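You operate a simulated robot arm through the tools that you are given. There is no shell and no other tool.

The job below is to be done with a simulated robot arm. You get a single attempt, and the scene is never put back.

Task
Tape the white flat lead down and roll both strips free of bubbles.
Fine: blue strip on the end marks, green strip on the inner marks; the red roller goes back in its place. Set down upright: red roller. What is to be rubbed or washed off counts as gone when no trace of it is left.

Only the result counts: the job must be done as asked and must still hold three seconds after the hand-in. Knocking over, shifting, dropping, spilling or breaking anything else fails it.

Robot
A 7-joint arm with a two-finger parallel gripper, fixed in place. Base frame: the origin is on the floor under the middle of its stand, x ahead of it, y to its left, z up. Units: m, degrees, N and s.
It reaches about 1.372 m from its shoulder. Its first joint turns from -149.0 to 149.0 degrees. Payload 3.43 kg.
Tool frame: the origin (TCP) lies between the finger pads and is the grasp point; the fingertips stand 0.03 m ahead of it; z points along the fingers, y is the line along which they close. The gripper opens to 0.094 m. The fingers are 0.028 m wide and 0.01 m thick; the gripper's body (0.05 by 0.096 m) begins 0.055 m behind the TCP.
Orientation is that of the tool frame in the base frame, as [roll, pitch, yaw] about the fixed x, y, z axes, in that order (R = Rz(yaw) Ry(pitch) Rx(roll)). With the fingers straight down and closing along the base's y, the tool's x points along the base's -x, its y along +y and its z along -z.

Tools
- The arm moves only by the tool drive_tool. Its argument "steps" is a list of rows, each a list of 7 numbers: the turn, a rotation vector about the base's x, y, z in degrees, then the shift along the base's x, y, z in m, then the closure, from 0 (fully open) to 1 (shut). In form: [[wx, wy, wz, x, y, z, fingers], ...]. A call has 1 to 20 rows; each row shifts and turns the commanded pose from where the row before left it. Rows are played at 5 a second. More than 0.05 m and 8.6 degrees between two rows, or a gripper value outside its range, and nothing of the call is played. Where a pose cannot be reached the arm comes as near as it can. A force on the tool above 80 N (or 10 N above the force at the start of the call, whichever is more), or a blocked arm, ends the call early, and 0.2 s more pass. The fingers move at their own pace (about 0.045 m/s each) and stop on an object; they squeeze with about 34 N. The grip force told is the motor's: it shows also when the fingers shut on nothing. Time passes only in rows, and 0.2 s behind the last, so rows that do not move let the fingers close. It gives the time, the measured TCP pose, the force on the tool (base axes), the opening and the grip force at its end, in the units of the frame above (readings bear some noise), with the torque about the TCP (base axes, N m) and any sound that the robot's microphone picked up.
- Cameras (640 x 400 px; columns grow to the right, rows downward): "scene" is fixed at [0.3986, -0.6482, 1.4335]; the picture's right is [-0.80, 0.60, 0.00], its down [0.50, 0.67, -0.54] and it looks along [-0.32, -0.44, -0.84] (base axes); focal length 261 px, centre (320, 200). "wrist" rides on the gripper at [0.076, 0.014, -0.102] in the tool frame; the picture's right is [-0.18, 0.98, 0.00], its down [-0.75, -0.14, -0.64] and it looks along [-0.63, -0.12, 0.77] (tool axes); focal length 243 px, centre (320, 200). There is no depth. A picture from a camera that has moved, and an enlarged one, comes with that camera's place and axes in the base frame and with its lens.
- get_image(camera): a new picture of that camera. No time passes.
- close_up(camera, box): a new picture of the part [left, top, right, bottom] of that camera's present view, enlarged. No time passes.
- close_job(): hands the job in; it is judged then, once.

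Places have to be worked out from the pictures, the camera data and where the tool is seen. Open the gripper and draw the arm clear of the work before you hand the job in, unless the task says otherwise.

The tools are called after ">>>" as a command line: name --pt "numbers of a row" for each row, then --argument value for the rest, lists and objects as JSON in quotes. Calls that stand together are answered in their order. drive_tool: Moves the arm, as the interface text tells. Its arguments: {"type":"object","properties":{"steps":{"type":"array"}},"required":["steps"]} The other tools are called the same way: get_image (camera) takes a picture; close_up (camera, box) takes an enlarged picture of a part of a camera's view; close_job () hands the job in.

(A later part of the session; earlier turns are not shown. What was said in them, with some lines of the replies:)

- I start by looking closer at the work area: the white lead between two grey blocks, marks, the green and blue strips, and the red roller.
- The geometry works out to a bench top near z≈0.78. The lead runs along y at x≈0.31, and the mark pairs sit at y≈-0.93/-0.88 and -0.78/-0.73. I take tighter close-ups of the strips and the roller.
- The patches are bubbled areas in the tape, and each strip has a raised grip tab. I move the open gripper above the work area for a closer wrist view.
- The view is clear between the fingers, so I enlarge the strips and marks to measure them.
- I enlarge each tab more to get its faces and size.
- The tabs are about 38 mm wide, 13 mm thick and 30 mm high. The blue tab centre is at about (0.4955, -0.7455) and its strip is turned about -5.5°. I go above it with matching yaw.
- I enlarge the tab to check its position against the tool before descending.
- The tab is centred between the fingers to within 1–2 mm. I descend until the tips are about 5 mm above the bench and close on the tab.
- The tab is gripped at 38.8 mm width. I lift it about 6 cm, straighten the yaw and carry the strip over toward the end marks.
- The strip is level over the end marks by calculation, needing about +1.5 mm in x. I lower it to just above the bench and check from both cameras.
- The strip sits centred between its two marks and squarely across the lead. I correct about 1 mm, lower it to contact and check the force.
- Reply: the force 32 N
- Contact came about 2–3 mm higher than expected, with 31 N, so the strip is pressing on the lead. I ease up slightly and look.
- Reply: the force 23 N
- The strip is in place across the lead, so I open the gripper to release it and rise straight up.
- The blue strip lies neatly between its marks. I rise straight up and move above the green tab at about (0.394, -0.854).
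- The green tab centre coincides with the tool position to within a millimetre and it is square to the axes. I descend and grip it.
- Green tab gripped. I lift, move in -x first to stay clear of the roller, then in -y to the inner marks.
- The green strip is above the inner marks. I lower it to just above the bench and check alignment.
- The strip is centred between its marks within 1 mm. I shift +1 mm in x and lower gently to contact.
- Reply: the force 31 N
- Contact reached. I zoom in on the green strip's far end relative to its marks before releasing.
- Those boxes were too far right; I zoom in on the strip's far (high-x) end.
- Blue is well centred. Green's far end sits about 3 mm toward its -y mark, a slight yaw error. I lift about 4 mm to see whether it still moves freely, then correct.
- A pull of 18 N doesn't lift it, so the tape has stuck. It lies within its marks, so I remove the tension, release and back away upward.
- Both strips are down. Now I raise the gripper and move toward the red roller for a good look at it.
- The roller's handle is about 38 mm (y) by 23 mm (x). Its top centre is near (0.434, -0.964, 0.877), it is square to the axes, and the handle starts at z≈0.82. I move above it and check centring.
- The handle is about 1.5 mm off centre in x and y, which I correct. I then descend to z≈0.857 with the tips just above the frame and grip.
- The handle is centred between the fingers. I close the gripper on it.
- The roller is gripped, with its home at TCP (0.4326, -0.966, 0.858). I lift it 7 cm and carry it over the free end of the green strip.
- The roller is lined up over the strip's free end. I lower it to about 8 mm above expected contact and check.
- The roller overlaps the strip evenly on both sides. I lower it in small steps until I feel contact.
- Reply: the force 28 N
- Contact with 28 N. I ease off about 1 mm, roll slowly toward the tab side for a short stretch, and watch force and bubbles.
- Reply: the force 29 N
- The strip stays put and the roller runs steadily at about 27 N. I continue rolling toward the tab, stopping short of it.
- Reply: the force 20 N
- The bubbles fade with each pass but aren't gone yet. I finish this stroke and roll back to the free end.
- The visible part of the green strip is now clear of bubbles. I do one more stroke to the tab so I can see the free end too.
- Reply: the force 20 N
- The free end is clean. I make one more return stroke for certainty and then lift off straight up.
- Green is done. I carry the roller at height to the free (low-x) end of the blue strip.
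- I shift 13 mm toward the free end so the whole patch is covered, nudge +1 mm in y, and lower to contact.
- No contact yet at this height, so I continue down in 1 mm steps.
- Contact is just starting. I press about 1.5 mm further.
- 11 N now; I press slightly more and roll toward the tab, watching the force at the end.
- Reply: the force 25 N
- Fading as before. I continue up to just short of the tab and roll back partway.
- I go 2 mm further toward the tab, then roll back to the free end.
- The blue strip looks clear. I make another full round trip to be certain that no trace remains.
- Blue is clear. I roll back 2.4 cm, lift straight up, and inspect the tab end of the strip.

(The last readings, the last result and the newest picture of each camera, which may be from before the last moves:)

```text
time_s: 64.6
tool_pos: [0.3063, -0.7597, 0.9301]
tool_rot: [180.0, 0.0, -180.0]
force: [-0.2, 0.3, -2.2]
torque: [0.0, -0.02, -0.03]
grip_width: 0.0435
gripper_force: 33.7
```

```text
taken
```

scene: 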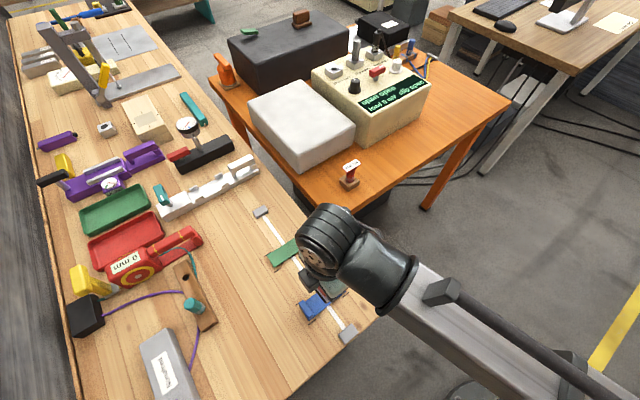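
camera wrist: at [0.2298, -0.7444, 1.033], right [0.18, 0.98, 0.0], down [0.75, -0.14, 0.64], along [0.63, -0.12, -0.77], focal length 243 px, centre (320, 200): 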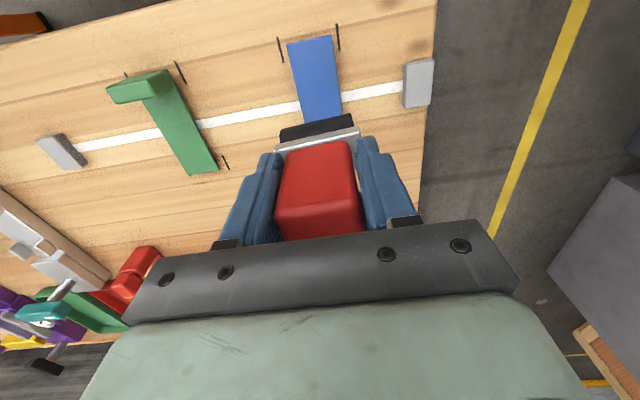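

Both strips are clean. Before returning the roller I compare how it sits in the grip with the view right after grasping.

>>> close_up --camera "wrist" --box '[220, 80, 420, 240]'

>>> close_up --camera "wrist" --box '[90, 10, 440, 190]'

```text
2.50 times, centred on (320, 160) of wrist
camera zoom: at [0.2298, -0.7444, 1.033], right [0.18, 0.98, 0.0], down [0.75, -0.14, 0.64], along [0.63, -0.12, -0.77], focal length 606 px, centre (320, 300)
```

zoom: 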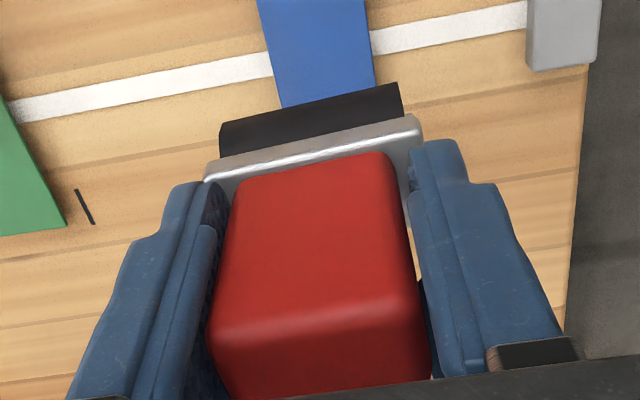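

```text
1.83 times, centred on (265, 100) of wrist
camera zoom: at [0.2298, -0.7444, 1.033], right [0.18, 0.98, 0.0], down [0.75, -0.14, 0.64], along [0.63, -0.12, -0.77], focal length 444 px, centre (421, 383)
```

zoom: 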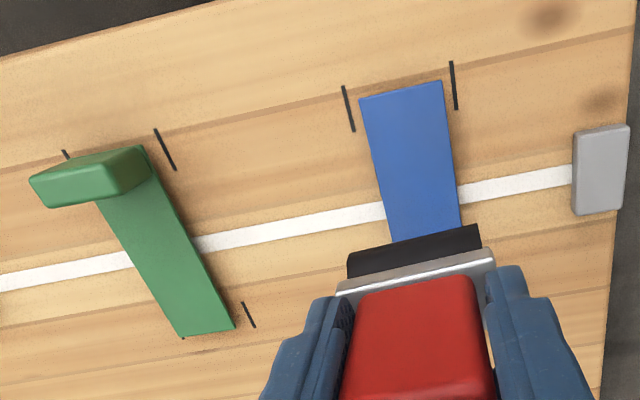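

The roller slid about 7 mm up in the grip while pressing, so it will touch down at TCP z≈0.851, and it is still upright. I carry it back above its original place.

>>> drive_tool --pt "0 0 0 0.02088 -0.03498 0 0.8" --pt "0 0 0 0.02088 -0.03498 0 0.8" --pt "0 0 0 0.02088 -0.03498 0 0.8" --pt "0 0 0 0.02088 -0.03498 0 0.8" --pt "0 0 0 0.02088 -0.03498 0 0.8" --pt "0 0 0 0.0209 -0.035 0 0.8" --pt "0 0 0 0 0 0 0.8" --pt "0 0 0 0 0 -0.03 0.8" --pt "0 0 0 0 0 -0.03 0.8" --pt "0 0 0 0 0 0 0.8" --pt "0 0 0 0 0 0 0.8"

>>> get_image --camera "wrist"

>>> get_image --camera "scene"

>>> close_up --camera "wrist" --box '[220, 80, 420, 240]'

```text
time_s: 67.0
tool_pos: [0.4294, -0.969, 0.872]
tool_rot: [180.0, 0.0, -180.0]
force: [-0.2, 0.2, -1.9]
torque: [0.03, 0.01, 0.01]
grip_width: 0.0436
gripper_force: 34.1
```

```text
taken
camera wrist: at [0.3533, -0.9536, 0.9752], right [0.18, 0.98, 0.0], down [0.75, -0.14, 0.64], along [0.63, -0.12, -0.77], focal length 243 px, centre (320, 200)
```

wrist: 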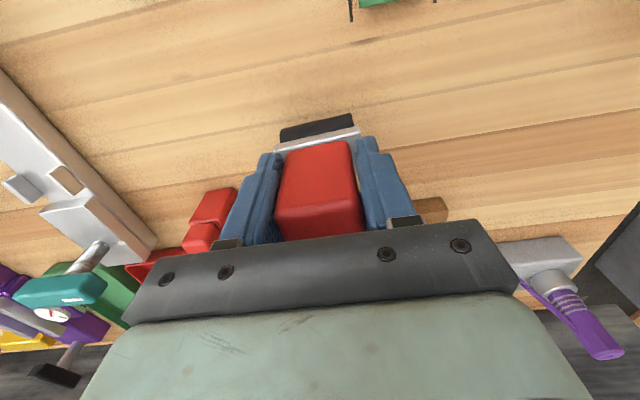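

```text
taken
```

scene: 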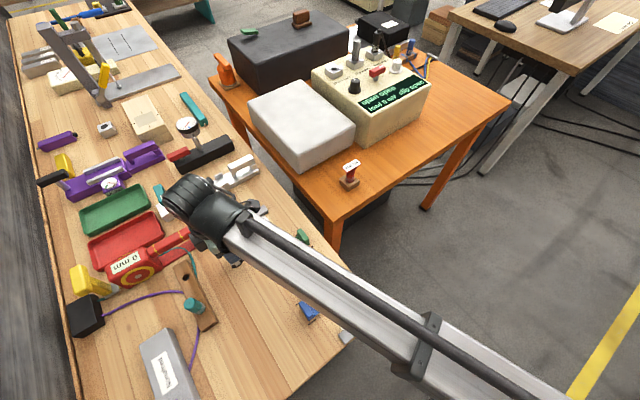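

```text
2.50 times, centred on (320, 160) of wrist
camera zoom: at [0.3533, -0.9536, 0.9752], right [0.18, 0.98, 0.0], down [0.75, -0.14, 0.64], along [0.63, -0.12, -0.77], focal length 606 px, centre (320, 300)
```

zoom: 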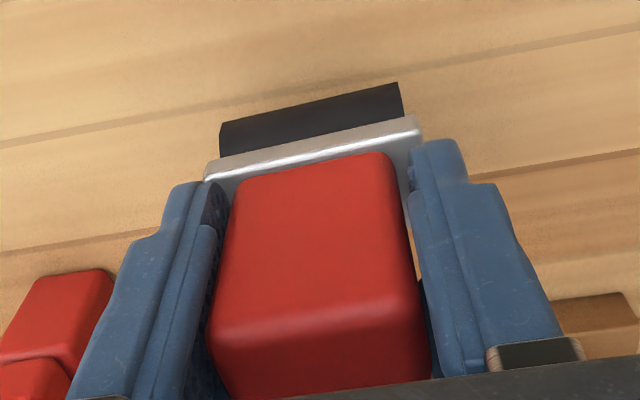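

The measured position is about 3 mm off home (0.4326, -0.9662), so I correct that. I then lower to the grasp height (z≈0.858) and compare the wood seams with the picture taken at grasping.

>>> drive_tool --pt "0 0 0 0.003 0.0025 -0.006 0.8" --pt "0 0 0 0 0 -0.006 0.8" --pt "0 0 0 0 0 0 0.8" --pt "0 0 0 0 0 0 0.8"

>>> close_up --camera "wrist" --box '[220, 80, 420, 240]'

>>> get_image --camera "wrist"

```text
time_s: 68.0
tool_pos: [0.4343, -0.9657, 0.8602]
tool_rot: [180.0, 0.0, 180.0]
force: [0.6, -0.5, -2.0]
torque: [-0.02, -0.04, 0.02]
grip_width: 0.0438
gripper_force: 34.1
```

```text
2.50 times, centred on (320, 160) of wrist
camera zoom: at [0.3573, -0.9513, 0.963], right [0.18, 0.98, 0.0], down [0.75, -0.14, 0.64], along [0.63, -0.12, -0.77], focal length 606 px, centre (320, 300)
```

zoom: 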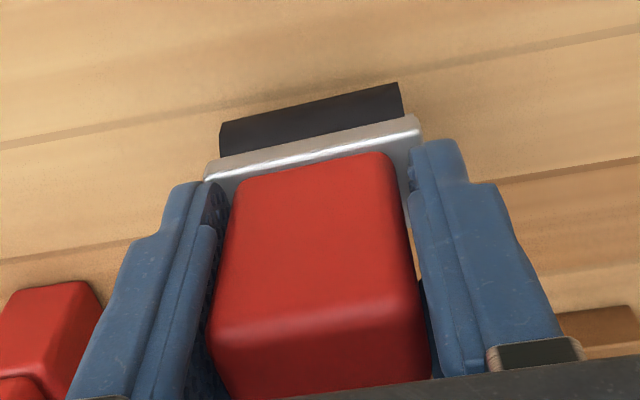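

```text
taken
camera wrist: at [0.3573, -0.9513, 0.963], right [0.18, 0.98, 0.0], down [0.75, -0.14, 0.64], along [0.63, -0.12, -0.77], focal length 243 px, centre (320, 200)
```

wrist: 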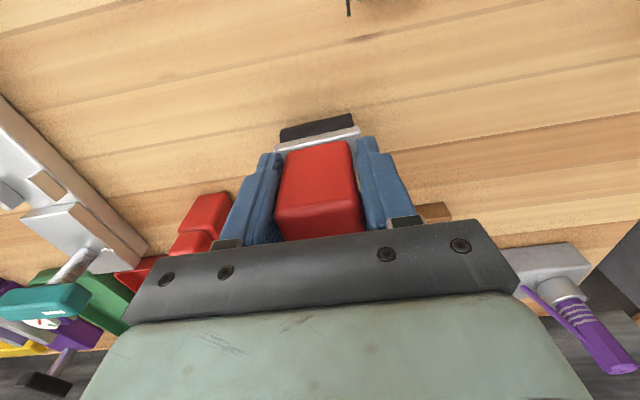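

The comparison agrees with the readings: about 1.8 mm too far in +x, with y fine. I correct that and lower gently to touchdown.

>>> drive_tool --pt "0 0 0 -0.0018 0 -0.003 0.8" --pt "0 0 0 0 0 -0.002 0.8" --pt "0 0 0 0 0 0 0.8"

```text
time_s: 68.8
tool_pos: [0.4328, -0.9659, 0.8562]
tool_rot: [-180.0, -0.1, -180.0]
force: [-0.3, 0.2, -1.7]
torque: [0.0, 0.0, -0.01]
grip_width: 0.0437
gripper_force: 34.0
```

Position matches home and there is no contact yet, so I continue down in 1 mm steps.

>>> drive_tool --pt "0 0 0 0 0 -0.001 0.8" --pt "0 0 0 0 0 -0.001 0.8" --pt "0 0 0 0 0 -0.001 0.8" --pt "0 0 0 0 0 0 0.8"

```text
time_s: 69.8
tool_pos: [0.433, -0.9653, 0.8529]
tool_rot: [-179.9, -0.1, 180.0]
force: [0.2, -2.5, 14.5]
torque: [0.18, -0.09, 0.02]
grip_width: 0.0434
gripper_force: 34.4
```

Touchdown with 14 N. I ease off to a light contact, check the roller's stance, and then open slowly.

>>> drive_tool --pt "0 0 0 0 0 0.0008 0.8" --pt "0 0 0 0 0 0 0.8"

>>> close_up --camera "wrist" --box '[220, 80, 420, 240]'

>>> close_up --camera "scene" --box '[190, 220, 290, 290]'

```text
time_s: 70.4
tool_pos: [0.4332, -0.9661, 0.8535]
tool_rot: [-180.0, 0.0, 179.9]
force: [0.5, -2.6, 10.6]
torque: [-0.11, -0.1, -0.03]
grip_width: 0.0437
gripper_force: 33.9
```

```text
2.50 times, centred on (320, 160) of wrist
camera zoom: at [0.3557, -0.9509, 0.9558], right [0.18, 0.98, 0.0], down [0.75, -0.14, 0.64], along [0.63, -0.12, -0.77], focal length 606 px, centre (320, 300)
```

zoom: 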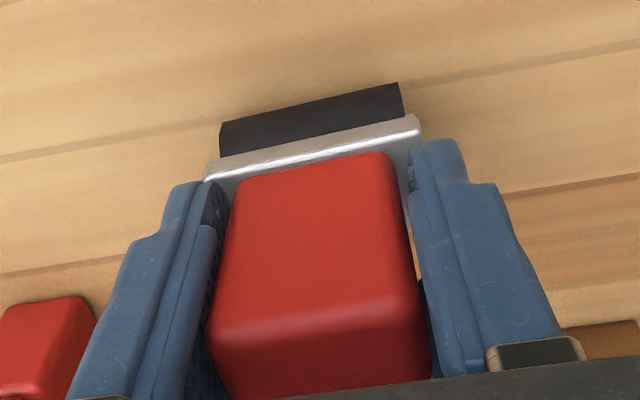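

```text
5.71 times, centred on (240, 255) of scene
camera zoom: at [0.3986, -0.6482, 1.4335], right [-0.8, 0.6, 0.0], down [0.5, 0.67, -0.54], along [-0.32, -0.44, -0.84], focal length 1491 px, centre (777, -114)
```

zoom: 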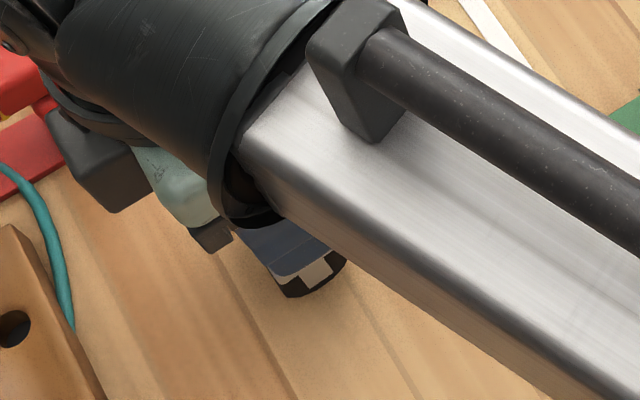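

I ease off another half millimetre and open the fingers gradually.

>>> drive_tool --pt "0 0 0 0 0 0.0006 0.8" --pt "0 0 0 0 0 0 0.5" --pt "0 0 0 0 0 0 0.4" --pt "0 0 0 0 0 0 0.2" --pt "0 0 0 0 0 0 0" --pt "0 0 0 0 0 0 0" --pt "0 0 0 0 0 0 0"

>>> close_up --camera "wrist" --box '[220, 80, 420, 240]'

```text
time_s: 72.0
tool_pos: [0.4326, -0.9655, 0.8531]
tool_rot: [-179.9, 0.0, -180.0]
force: [0.1, -0.1, 0.2]
torque: [-0.01, -0.02, -0.01]
grip_width: 0.094
gripper_force: 0.1
```

```text
2.50 times, centred on (320, 160) of wrist
camera zoom: at [0.3561, -0.9511, 0.9558], right [0.18, 0.98, 0.0], down [0.75, -0.14, 0.64], along [0.63, -0.12, -0.77], focal length 606 px, centre (320, 300)
```

zoom: 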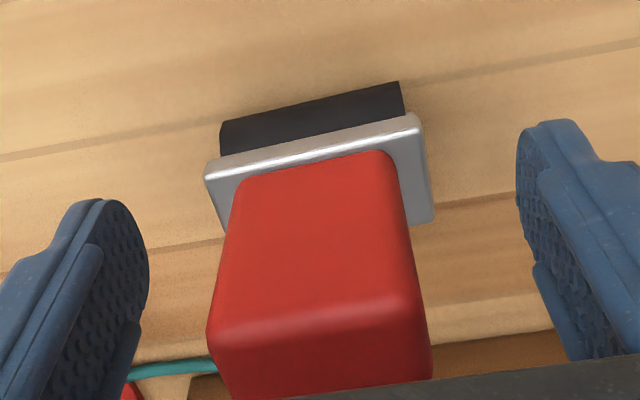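

The roller stands upright by itself. I rise straight up clear of the handle and compare the scene with the start.

>>> drive_tool --pt "0 0 0 0 0 0.015 0" --pt "0 0 0 0 0 0.025 0" --pt "0 0 0 0 0 0.035 0" --pt "0 0 0 0 0 0.045 0" --pt "0 0 0 0 0 0.045 0" --pt "0 0 0 -0.045 0 0.015 0" --pt "0 0 0 -0.045 0.01 0.015 0" --pt "0 0 0 -0.045 0.01 0.01 0" --pt "0 0 0 -0.045 0.01 0.01 0" --pt "0 0 0 -0.045 0.015 0.01 0" --pt "0 0 0 -0.045 0.015 0.01 0" --pt "0 0 0 -0.045 0.015 0.01 0" --pt "0 0 0 0 0 0 0"

>>> get_image --camera "scene"

>>> close_up --camera "scene" --box '[205, 225, 265, 285]'

>>> get_image --camera "wrist"

>>> close_up --camera "scene" --box '[250, 220, 370, 340]'

```text
time_s: 74.8
tool_pos: [0.1175, -0.8881, 1.0976]
tool_rot: [180.0, 0.1, 180.0]
force: [0.0, 0.3, -0.3]
torque: [0.01, 0.01, 0.0]
grip_width: 0.0938
gripper_force: 0.0
```

```text
taken
```

scene: 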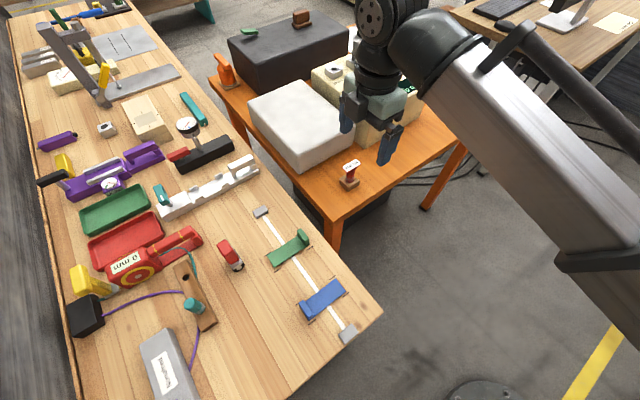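

```text
6.67 times, centred on (235, 255) of scene
camera zoom: at [0.3986, -0.6482, 1.4335], right [-0.8, 0.6, 0.0], down [0.5, 0.67, -0.54], along [-0.32, -0.44, -0.84], focal length 1739 px, centre (887, -167)
```

zoom: 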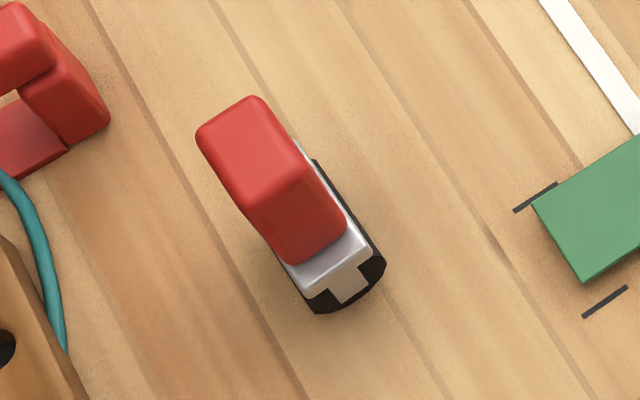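

```text
taken
camera wrist: at [0.0413, -0.8747, 1.1994], right [0.18, 0.98, 0.0], down [0.75, -0.14, 0.64], along [0.63, -0.12, -0.77], focal length 243 px, centre (320, 200)
```

wrist: 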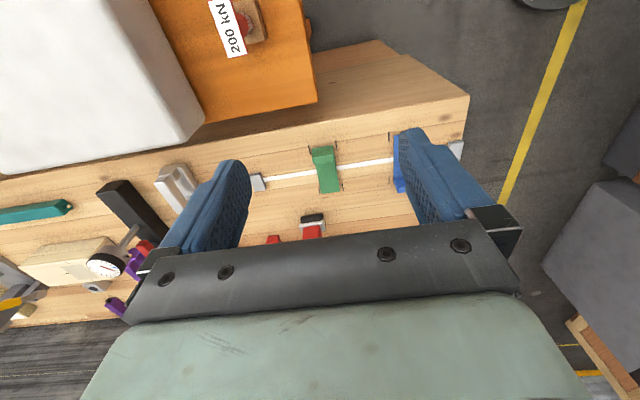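

```text
3.33 times, centred on (310, 280) of scene
camera zoom: at [0.3986, -0.6482, 1.4335], right [-0.8, 0.6, 0.0], down [0.5, 0.67, -0.54], along [-0.32, -0.44, -0.84], focal length 870 px, centre (353, -67)
```

zoom: 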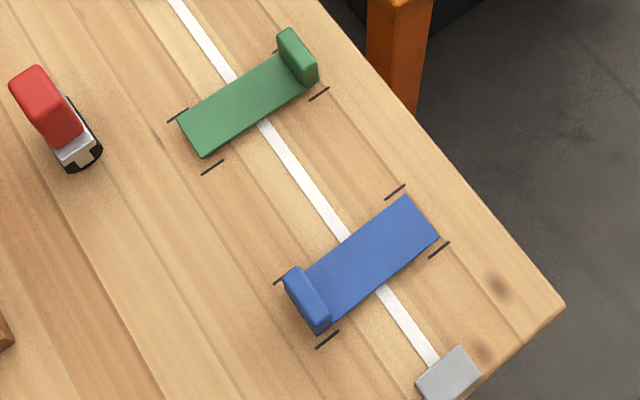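

All looks right: both strips are clean and between their marks, and the roller is upright at its place with perhaps a 1–2° lean. I wait a few seconds with the arm still and check that it doesn't move.

>>> close_up --camera "scene" --box '[215, 235, 251, 275]'

>>> drive_tool --pt "0 0 0 0 0 0 0" --pt "0 0 0 0 0 0 0" --pt "0 0 0 0 0 0 0" --pt "0 0 0 0 0 0 0" --pt "0 0 0 0 0 0 0" --pt "0 0 0 0 0 0 0" --pt "0 0 0 0 0 0 0" --pt "0 0 0 0 0 0 0" --pt "0 0 0 0 0 0 0" --pt "0 0 0 0 0 0 0" --pt "0 0 0 0 0 0 0" --pt "0 0 0 0 0 0 0" --pt "0 0 0 0 0 0 0" --pt "0 0 0 0 0 0 0" --pt "0 0 0 0 0 0 0" --pt "0 0 0 0 0 0 0" --pt "0 0 0 0 0 0 0" --pt "0 0 0 0 0 0 0" --pt "0 0 0 0 0 0 0" --pt "0 0 0 0 0 0 0"

>>> close_up --camera "scene" --box '[215, 235, 251, 275]'

>>> close_up --camera "wrist" --box '[240, 140, 400, 240]'

>>> close_up --camera "scene" --box '[260, 225, 315, 270]'

>>> close_up --camera "scene" --box '[295, 270, 355, 325]'

```text
10.00 times, centred on (233, 255) of scene
camera zoom: at [0.3986, -0.6482, 1.4335], right [-0.8, 0.6, 0.0], down [0.5, 0.67, -0.54], along [-0.32, -0.44, -0.84], focal length 2609 px, centre (1190, -350)
```

zoom: 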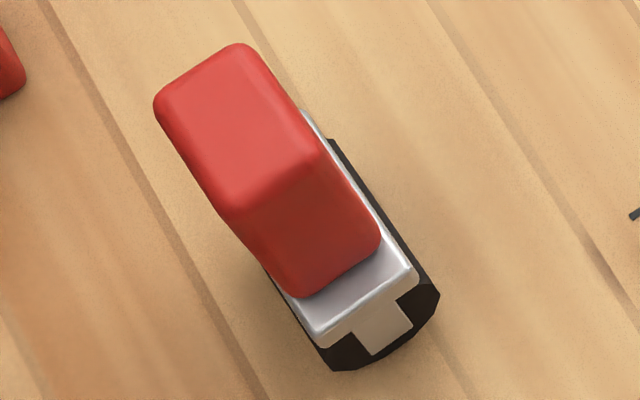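

```text
time_s: 79.0
tool_pos: [0.1192, -0.8894, 1.0967]
tool_rot: [-179.9, 0.0, 180.0]
force: [-0.4, -0.9, -0.3]
torque: [0.03, 0.03, 0.0]
grip_width: 0.094
gripper_force: 0.0
```

```text
10.00 times, centred on (233, 255) of scene
camera zoom: at [0.3986, -0.6482, 1.4335], right [-0.8, 0.6, 0.0], down [0.5, 0.67, -0.54], along [-0.32, -0.44, -0.84], focal length 2609 px, centre (1190, -350)
```

zoom: 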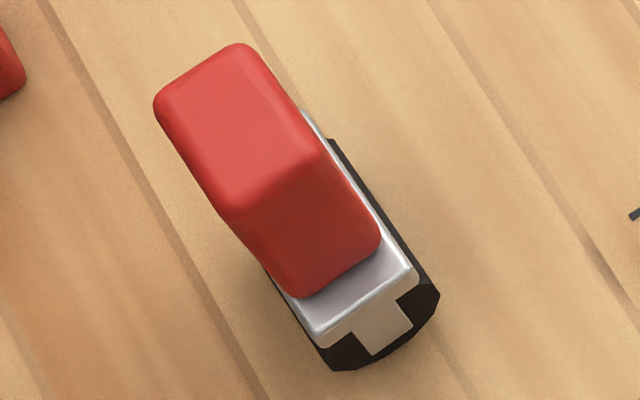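

```text
4.00 times, centred on (320, 190) of wrist
camera zoom: at [0.0417, -0.8748, 1.1993], right [0.18, 0.98, 0.0], down [0.75, -0.14, 0.64], along [0.63, -0.12, -0.77], focal length 970 px, centre (320, 240)
```

zoom: 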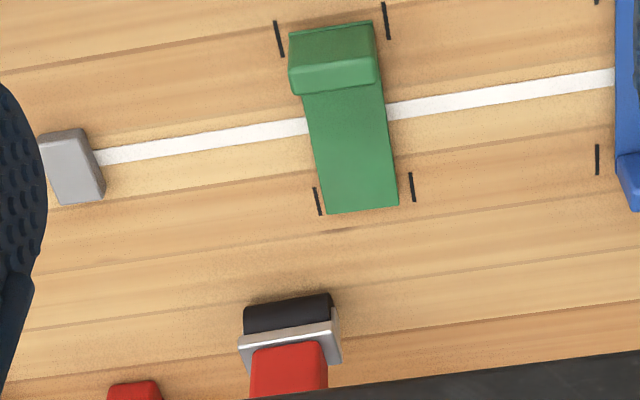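

```text
8.89 times, centred on (288, 248) of scene
camera zoom: at [0.3986, -0.6482, 1.4335], right [-0.8, 0.6, 0.0], down [0.5, 0.67, -0.54], along [-0.32, -0.44, -0.84], focal length 2319 px, centre (609, -222)
```

zoom: 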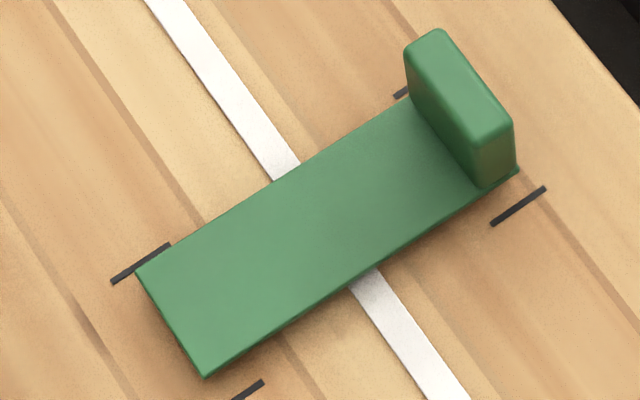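

```text
7.27 times, centred on (325, 298) of scene
camera zoom: at [0.3986, -0.6482, 1.4335], right [-0.8, 0.6, 0.0], down [0.5, 0.67, -0.54], along [-0.32, -0.44, -0.84], focal length 1897 px, centre (284, -509)
```

zoom: 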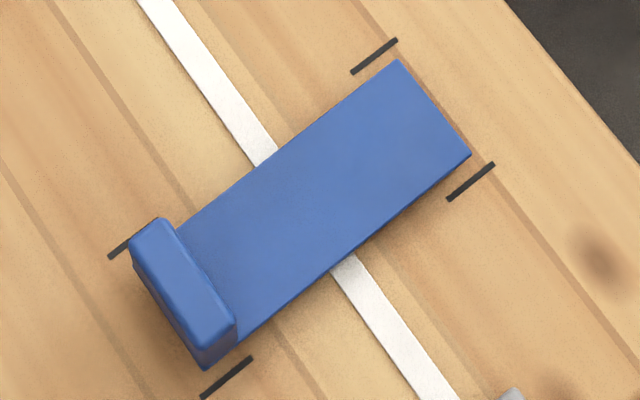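

The roller is stable and both strips are clean. The readings suggest, though, that the strips stuck a few mm above the bench, so I tilt the wrist camera for a low view from the bench edge to see how they lie on the lead.

>>> drive_tool --pt "0 0 0 0.01 0.034 0 0" --pt "0 0 0 0.01 0.034 0 0" --pt "0 0 0 0.01 0.034 0 0" --pt "0 -7 0 0 0 -0.03 0" --pt "0 -7 0 0 0 -0.03 0" --pt "0 -7 0 0 0 -0.03 0" --pt "0 -7 0 0 0 -0.03 0" --pt "0 -7 0 0 0 -0.03 0" --pt "0 0 0 0 0 0 0"

>>> get_image --camera "wrist"

>>> get_image --camera "scene"

```text
time_s: 81.0
tool_pos: [0.1487, -0.7882, 0.946]
tool_rot: [-179.9, 35.2, -180.0]
force: [0.2, 0.8, -0.5]
torque: [-0.01, -0.02, 0.01]
grip_width: 0.0939
gripper_force: 0.1
```

```text
taken
camera wrist: at [0.0273, -0.7731, 0.9879], right [0.15, 0.98, 0.11], down [0.25, -0.14, 0.96], along [0.96, -0.12, -0.26], focal length 243 px, centre (320, 200)
```

wrist: 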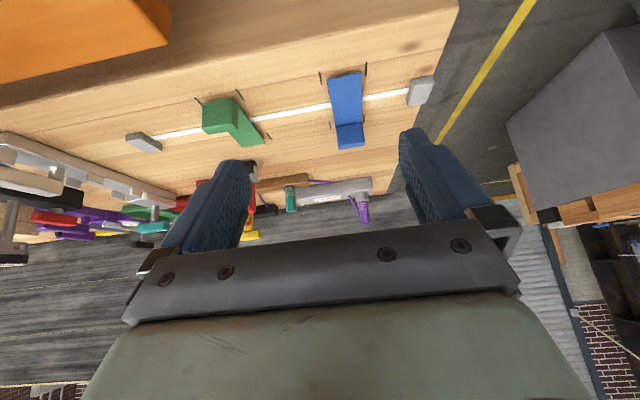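

```text
taken
```

scene: 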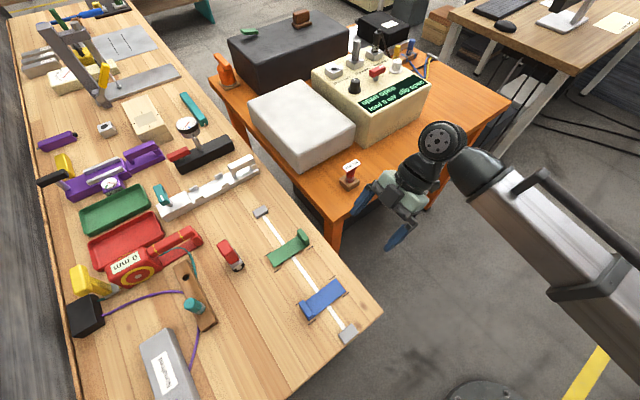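

The low view works and both strips are visible (upside down). I zoom in on each strip from here.

>>> close_up --camera "wrist" --box '[180, 70, 300, 170]'

>>> close_up --camera "wrist" --box '[300, 50, 400, 160]'

>>> close_up --camera "wrist" --box '[310, 60, 380, 115]'

```text
4.00 times, centred on (240, 120) of wrist
camera zoom: at [0.0273, -0.7731, 0.9879], right [0.15, 0.98, 0.11], down [0.25, -0.14, 0.96], along [0.96, -0.12, -0.26], focal length 970 px, centre (640, 520)
```

zoom: 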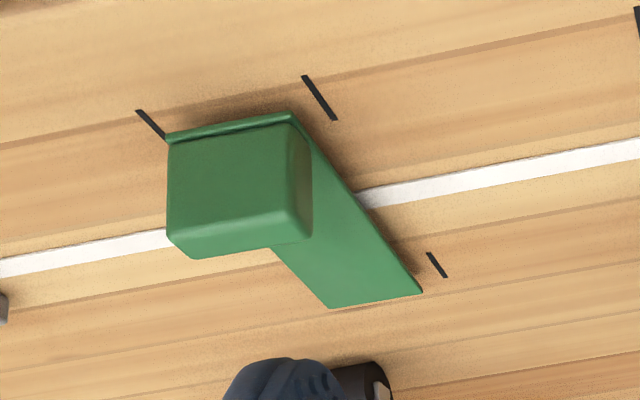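

```text
3.64 times, centred on (350, 105) of wrist
camera zoom: at [0.0273, -0.7731, 0.9879], right [0.15, 0.98, 0.11], down [0.25, -0.14, 0.96], along [0.96, -0.12, -0.26], focal length 882 px, centre (211, 546)
```

zoom: 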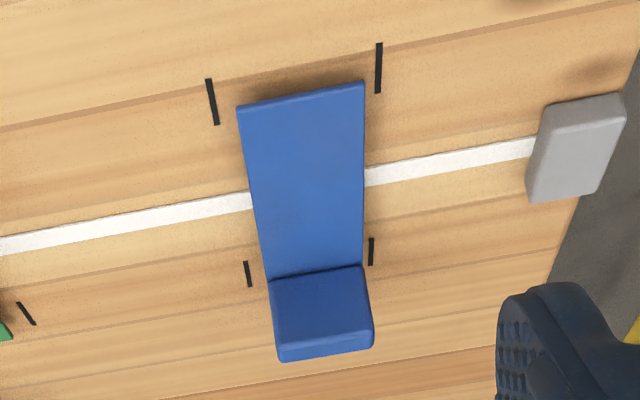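

```text
7.27 times, centred on (345, 88) of wrist
camera zoom: at [0.0273, -0.7731, 0.9879], right [0.15, 0.98, 0.11], down [0.25, -0.14, 0.96], along [0.96, -0.12, -0.26], focal length 1764 px, centre (138, 1018)
```

zoom: 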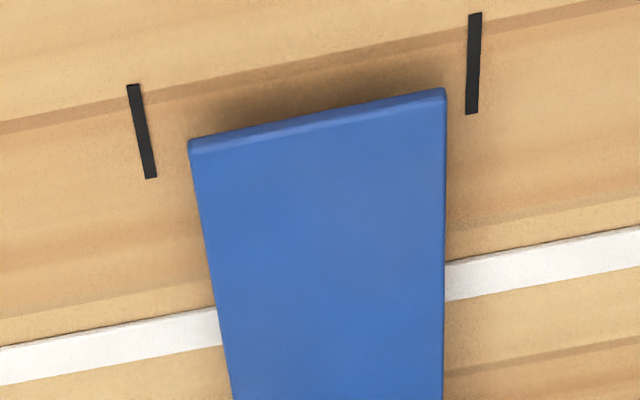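

There is shadow under the strip ends. I lower the camera further for a flatter view.

>>> drive_tool --pt "0 -5 0 0 0.01 -0.035 0" --pt "0 -5 0 0 0.01 -0.035 0" --pt "0 0 0 0 0 -0.02 0" --pt "0 0 0 0 0 0 0"

>>> get_image --camera "wrist"

>>> close_up --camera "wrist" --box '[180, 80, 300, 180]'

>>> close_up --camera "wrist" --box '[290, 80, 400, 170]'

```text
time_s: 82.0
tool_pos: [0.1471, -0.7697, 0.8589]
tool_rot: [179.9, 45.0, 179.9]
force: [0.0, -0.8, -0.4]
torque: [0.01, -0.01, 0.02]
grip_width: 0.094
gripper_force: 0.0
```

```text
taken
camera wrist: at [0.02, -0.7545, 0.877], right [0.13, 0.98, 0.13], down [0.08, -0.14, 0.99], along [0.99, -0.12, -0.1], focal length 243 px, centre (320, 200)
```

wrist: 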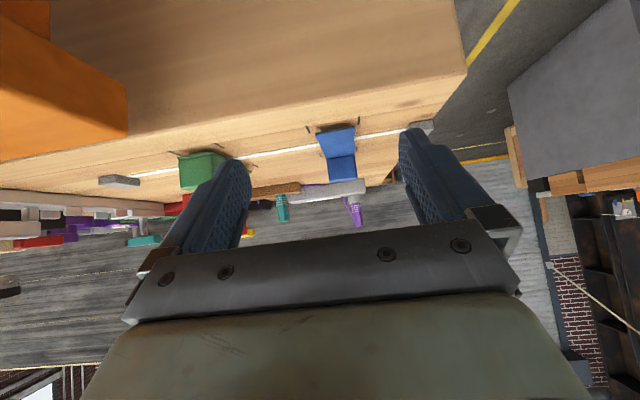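

```text
4.00 times, centred on (240, 130) of wrist
camera zoom: at [0.02, -0.7545, 0.877], right [0.13, 0.98, 0.13], down [0.08, -0.14, 0.99], along [0.99, -0.12, -0.1], focal length 970 px, centre (640, 480)
```

zoom: 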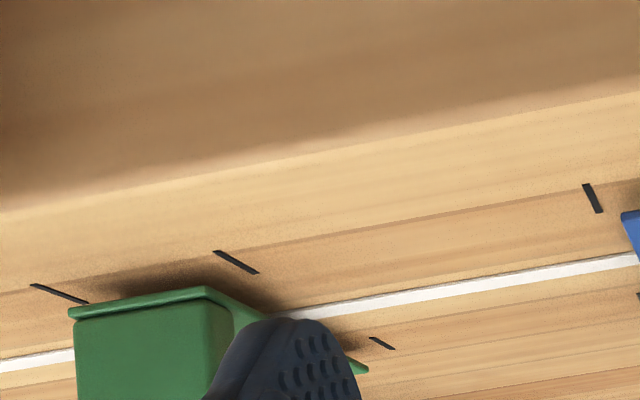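

```text
4.44 times, centred on (345, 125) of wrist
camera zoom: at [0.02, -0.7545, 0.877], right [0.13, 0.98, 0.13], down [0.08, -0.14, 0.99], along [0.99, -0.12, -0.1], focal length 1078 px, centre (209, 533)
```

zoom: 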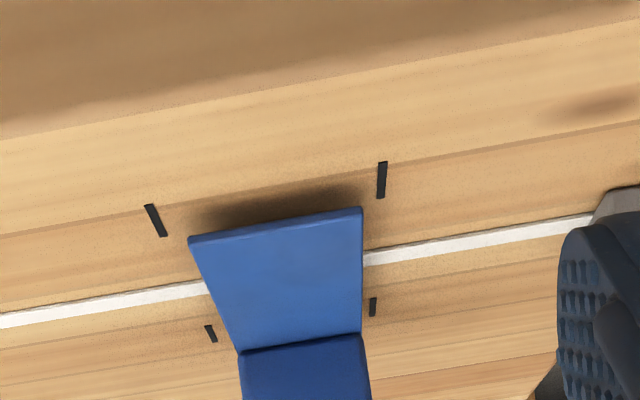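

Both strips stuck at the same small height, about 7–8 mm, as soon as they came down over the lead, so that is evidently where the tape grabs. I raise the arm clear again and check both strips at high zoom for any leftover bubble traces.

>>> drive_tool --pt "0 5 0 -0.01 0 0.035 0" --pt "0 7 0 -0.01 0 0.04 0" --pt "0 7 0 -0.01 0 0.04 0" --pt "0 7 0 -0.01 0 0.04 0" --pt "0 7 0 0 0 0.04 0" --pt "0 7 0 0 0 0.04 0" --pt "0 5 0 0 0 0.04 0" --pt "0 0 0 0 0 0 0"

>>> close_up --camera "scene" --box '[300, 278, 350, 320]'

>>> close_up --camera "scene" --box '[265, 230, 313, 270]'

>>> get_image --camera "wrist"

```text
time_s: 83.8
tool_pos: [0.1076, -0.7685, 1.1345]
tool_rot: [-180.0, -0.1, -179.9]
force: [-0.8, -0.2, 0.1]
torque: [0.02, -0.01, -0.01]
grip_width: 0.0939
gripper_force: 0.0
```

```text
9.52 times, centred on (325, 299) of scene
camera zoom: at [0.3986, -0.6482, 1.4335], right [-0.8, 0.6, 0.0], down [0.5, 0.67, -0.54], along [-0.32, -0.44, -0.84], focal length 2484 px, centre (272, -743)
```

zoom: 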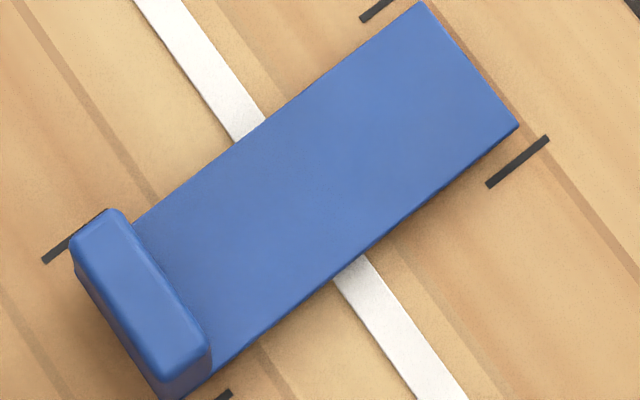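

```text
10.00 times, centred on (289, 250) of scene
camera zoom: at [0.3986, -0.6482, 1.4335], right [-0.8, 0.6, 0.0], down [0.5, 0.67, -0.54], along [-0.32, -0.44, -0.84], focal length 2609 px, centre (630, -300)
```

zoom: 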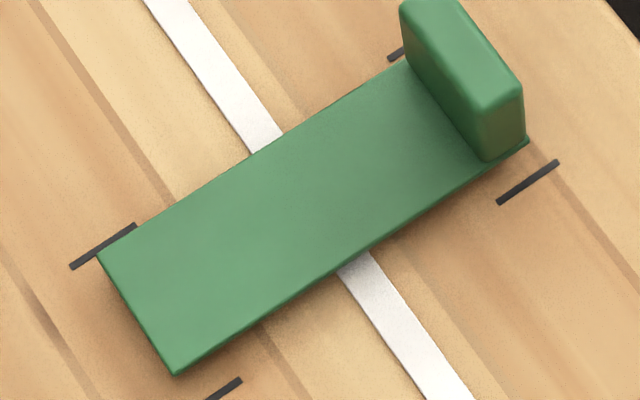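

```text
taken
camera wrist: at [0.0307, -0.754, 1.2377], right [0.18, 0.98, 0.0], down [0.75, -0.14, 0.64], along [0.63, -0.12, -0.77], focal length 243 px, centre (320, 200)
```

wrist: 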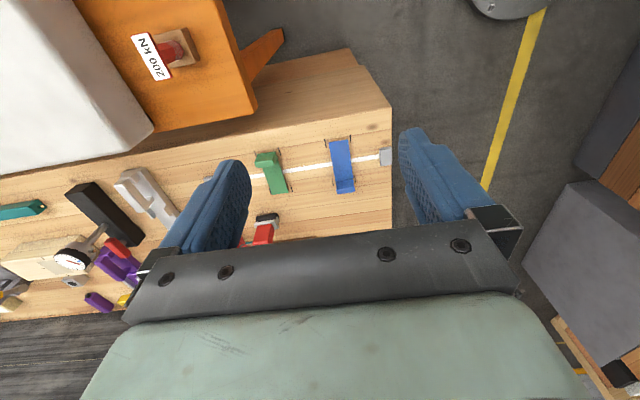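

Both look clean. I take even tighter zooms of the former patch areas to rule out faint residue.

>>> close_up --camera "scene" --box '[314, 284, 338, 300]'

>>> close_up --camera "scene" --box '[322, 280, 346, 296]'

>>> close_up --camera "scene" --box '[268, 246, 292, 262]'

>>> close_up --camera "scene" --box '[280, 238, 304, 254]'

>>> close_up --camera "wrist" --box '[325, 135, 360, 200]'

```text
16.00 times, centred on (326, 292) of scene
camera zoom: at [0.3986, -0.6482, 1.4335], right [-0.8, 0.6, 0.0], down [0.5, 0.67, -0.54], along [-0.32, -0.44, -0.84], focal length 4174 px, centre (224, -1272)
```

zoom: 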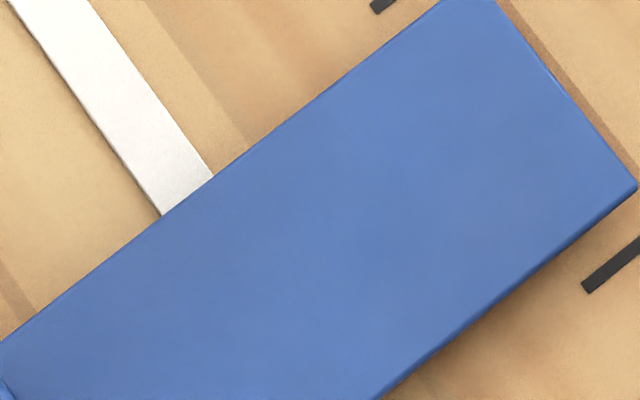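

```text
16.00 times, centred on (334, 288) of scene
camera zoom: at [0.3986, -0.6482, 1.4335], right [-0.8, 0.6, 0.0], down [0.5, 0.67, -0.54], along [-0.32, -0.44, -0.84], focal length 4174 px, centre (96, -1208)
```

zoom: 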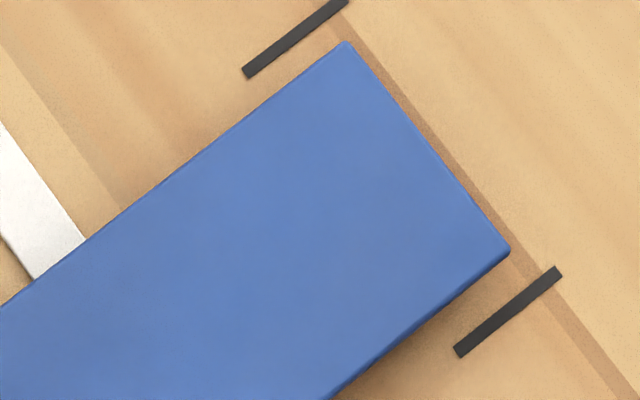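

```text
16.00 times, centred on (280, 254) of scene
camera zoom: at [0.3986, -0.6482, 1.4335], right [-0.8, 0.6, 0.0], down [0.5, 0.67, -0.54], along [-0.32, -0.44, -0.84], focal length 4174 px, centre (960, -664)
```

zoom: 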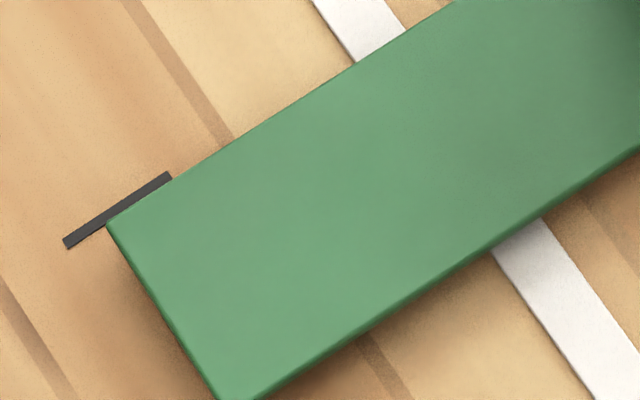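

```text
16.00 times, centred on (292, 246) of scene
camera zoom: at [0.3986, -0.6482, 1.4335], right [-0.8, 0.6, 0.0], down [0.5, 0.67, -0.54], along [-0.32, -0.44, -0.84], focal length 4174 px, centre (768, -536)
```

zoom: 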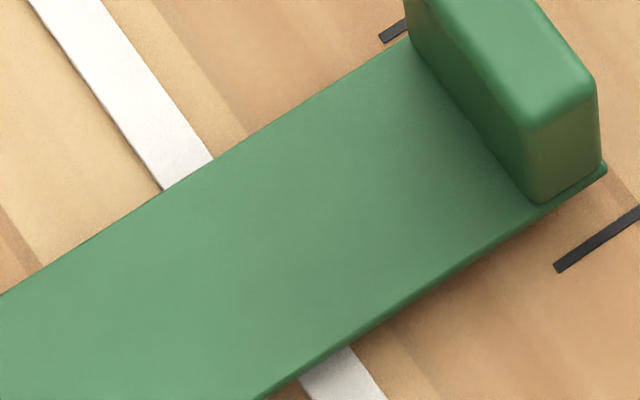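

```text
6.15 times, centred on (342, 168) of wrist
camera zoom: at [0.0307, -0.754, 1.2377], right [0.18, 0.98, 0.0], down [0.75, -0.14, 0.64], along [0.63, -0.12, -0.77], focal length 1493 px, centre (182, 400)
```

zoom: 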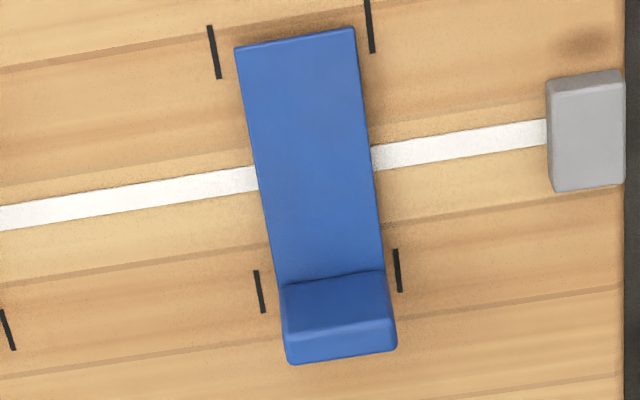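

Both strips are clean at high zoom and lie between their marks: blue at the end, green at the inner. The roller is upright and still in its original place, nothing else has moved, the gripper is open and the arm is clear. I hand the job in.

>>> close_job

```text
The job is handed in.
```

The lead is taped, both strips are rolled clear of bubbles, and the roller is back in its place. The job is handed in, but I haven't seen the verdict.

- **Blue strip:** it lies across the lead on the end marks, centred to about 1 mm.
- **Green strip:** it lies on the inner marks, within them. Its free end sits about 2 mm toward one mark. I tried to lift it and correct this, but the tape had already stuck.
- **Bubbles:** no trace is visible on either strip at high zoom.
- **Red roller:** it stands upright within about 1.5 mm of where it started. It leans about 1.5° and did not move over several seconds of watching.
- **Everything else:** nothing else looks moved in the last pictures. The gripper is open and the arm is clear.

**Possible problem:** both strips stuck as they came down over the lead, about 7–8 mm above the bench, with a visible gap beneath. Rolling at up to about 28 N did not push either strip any lower. Because both caught at about the same height, I took that as where the tape grabs and left them.
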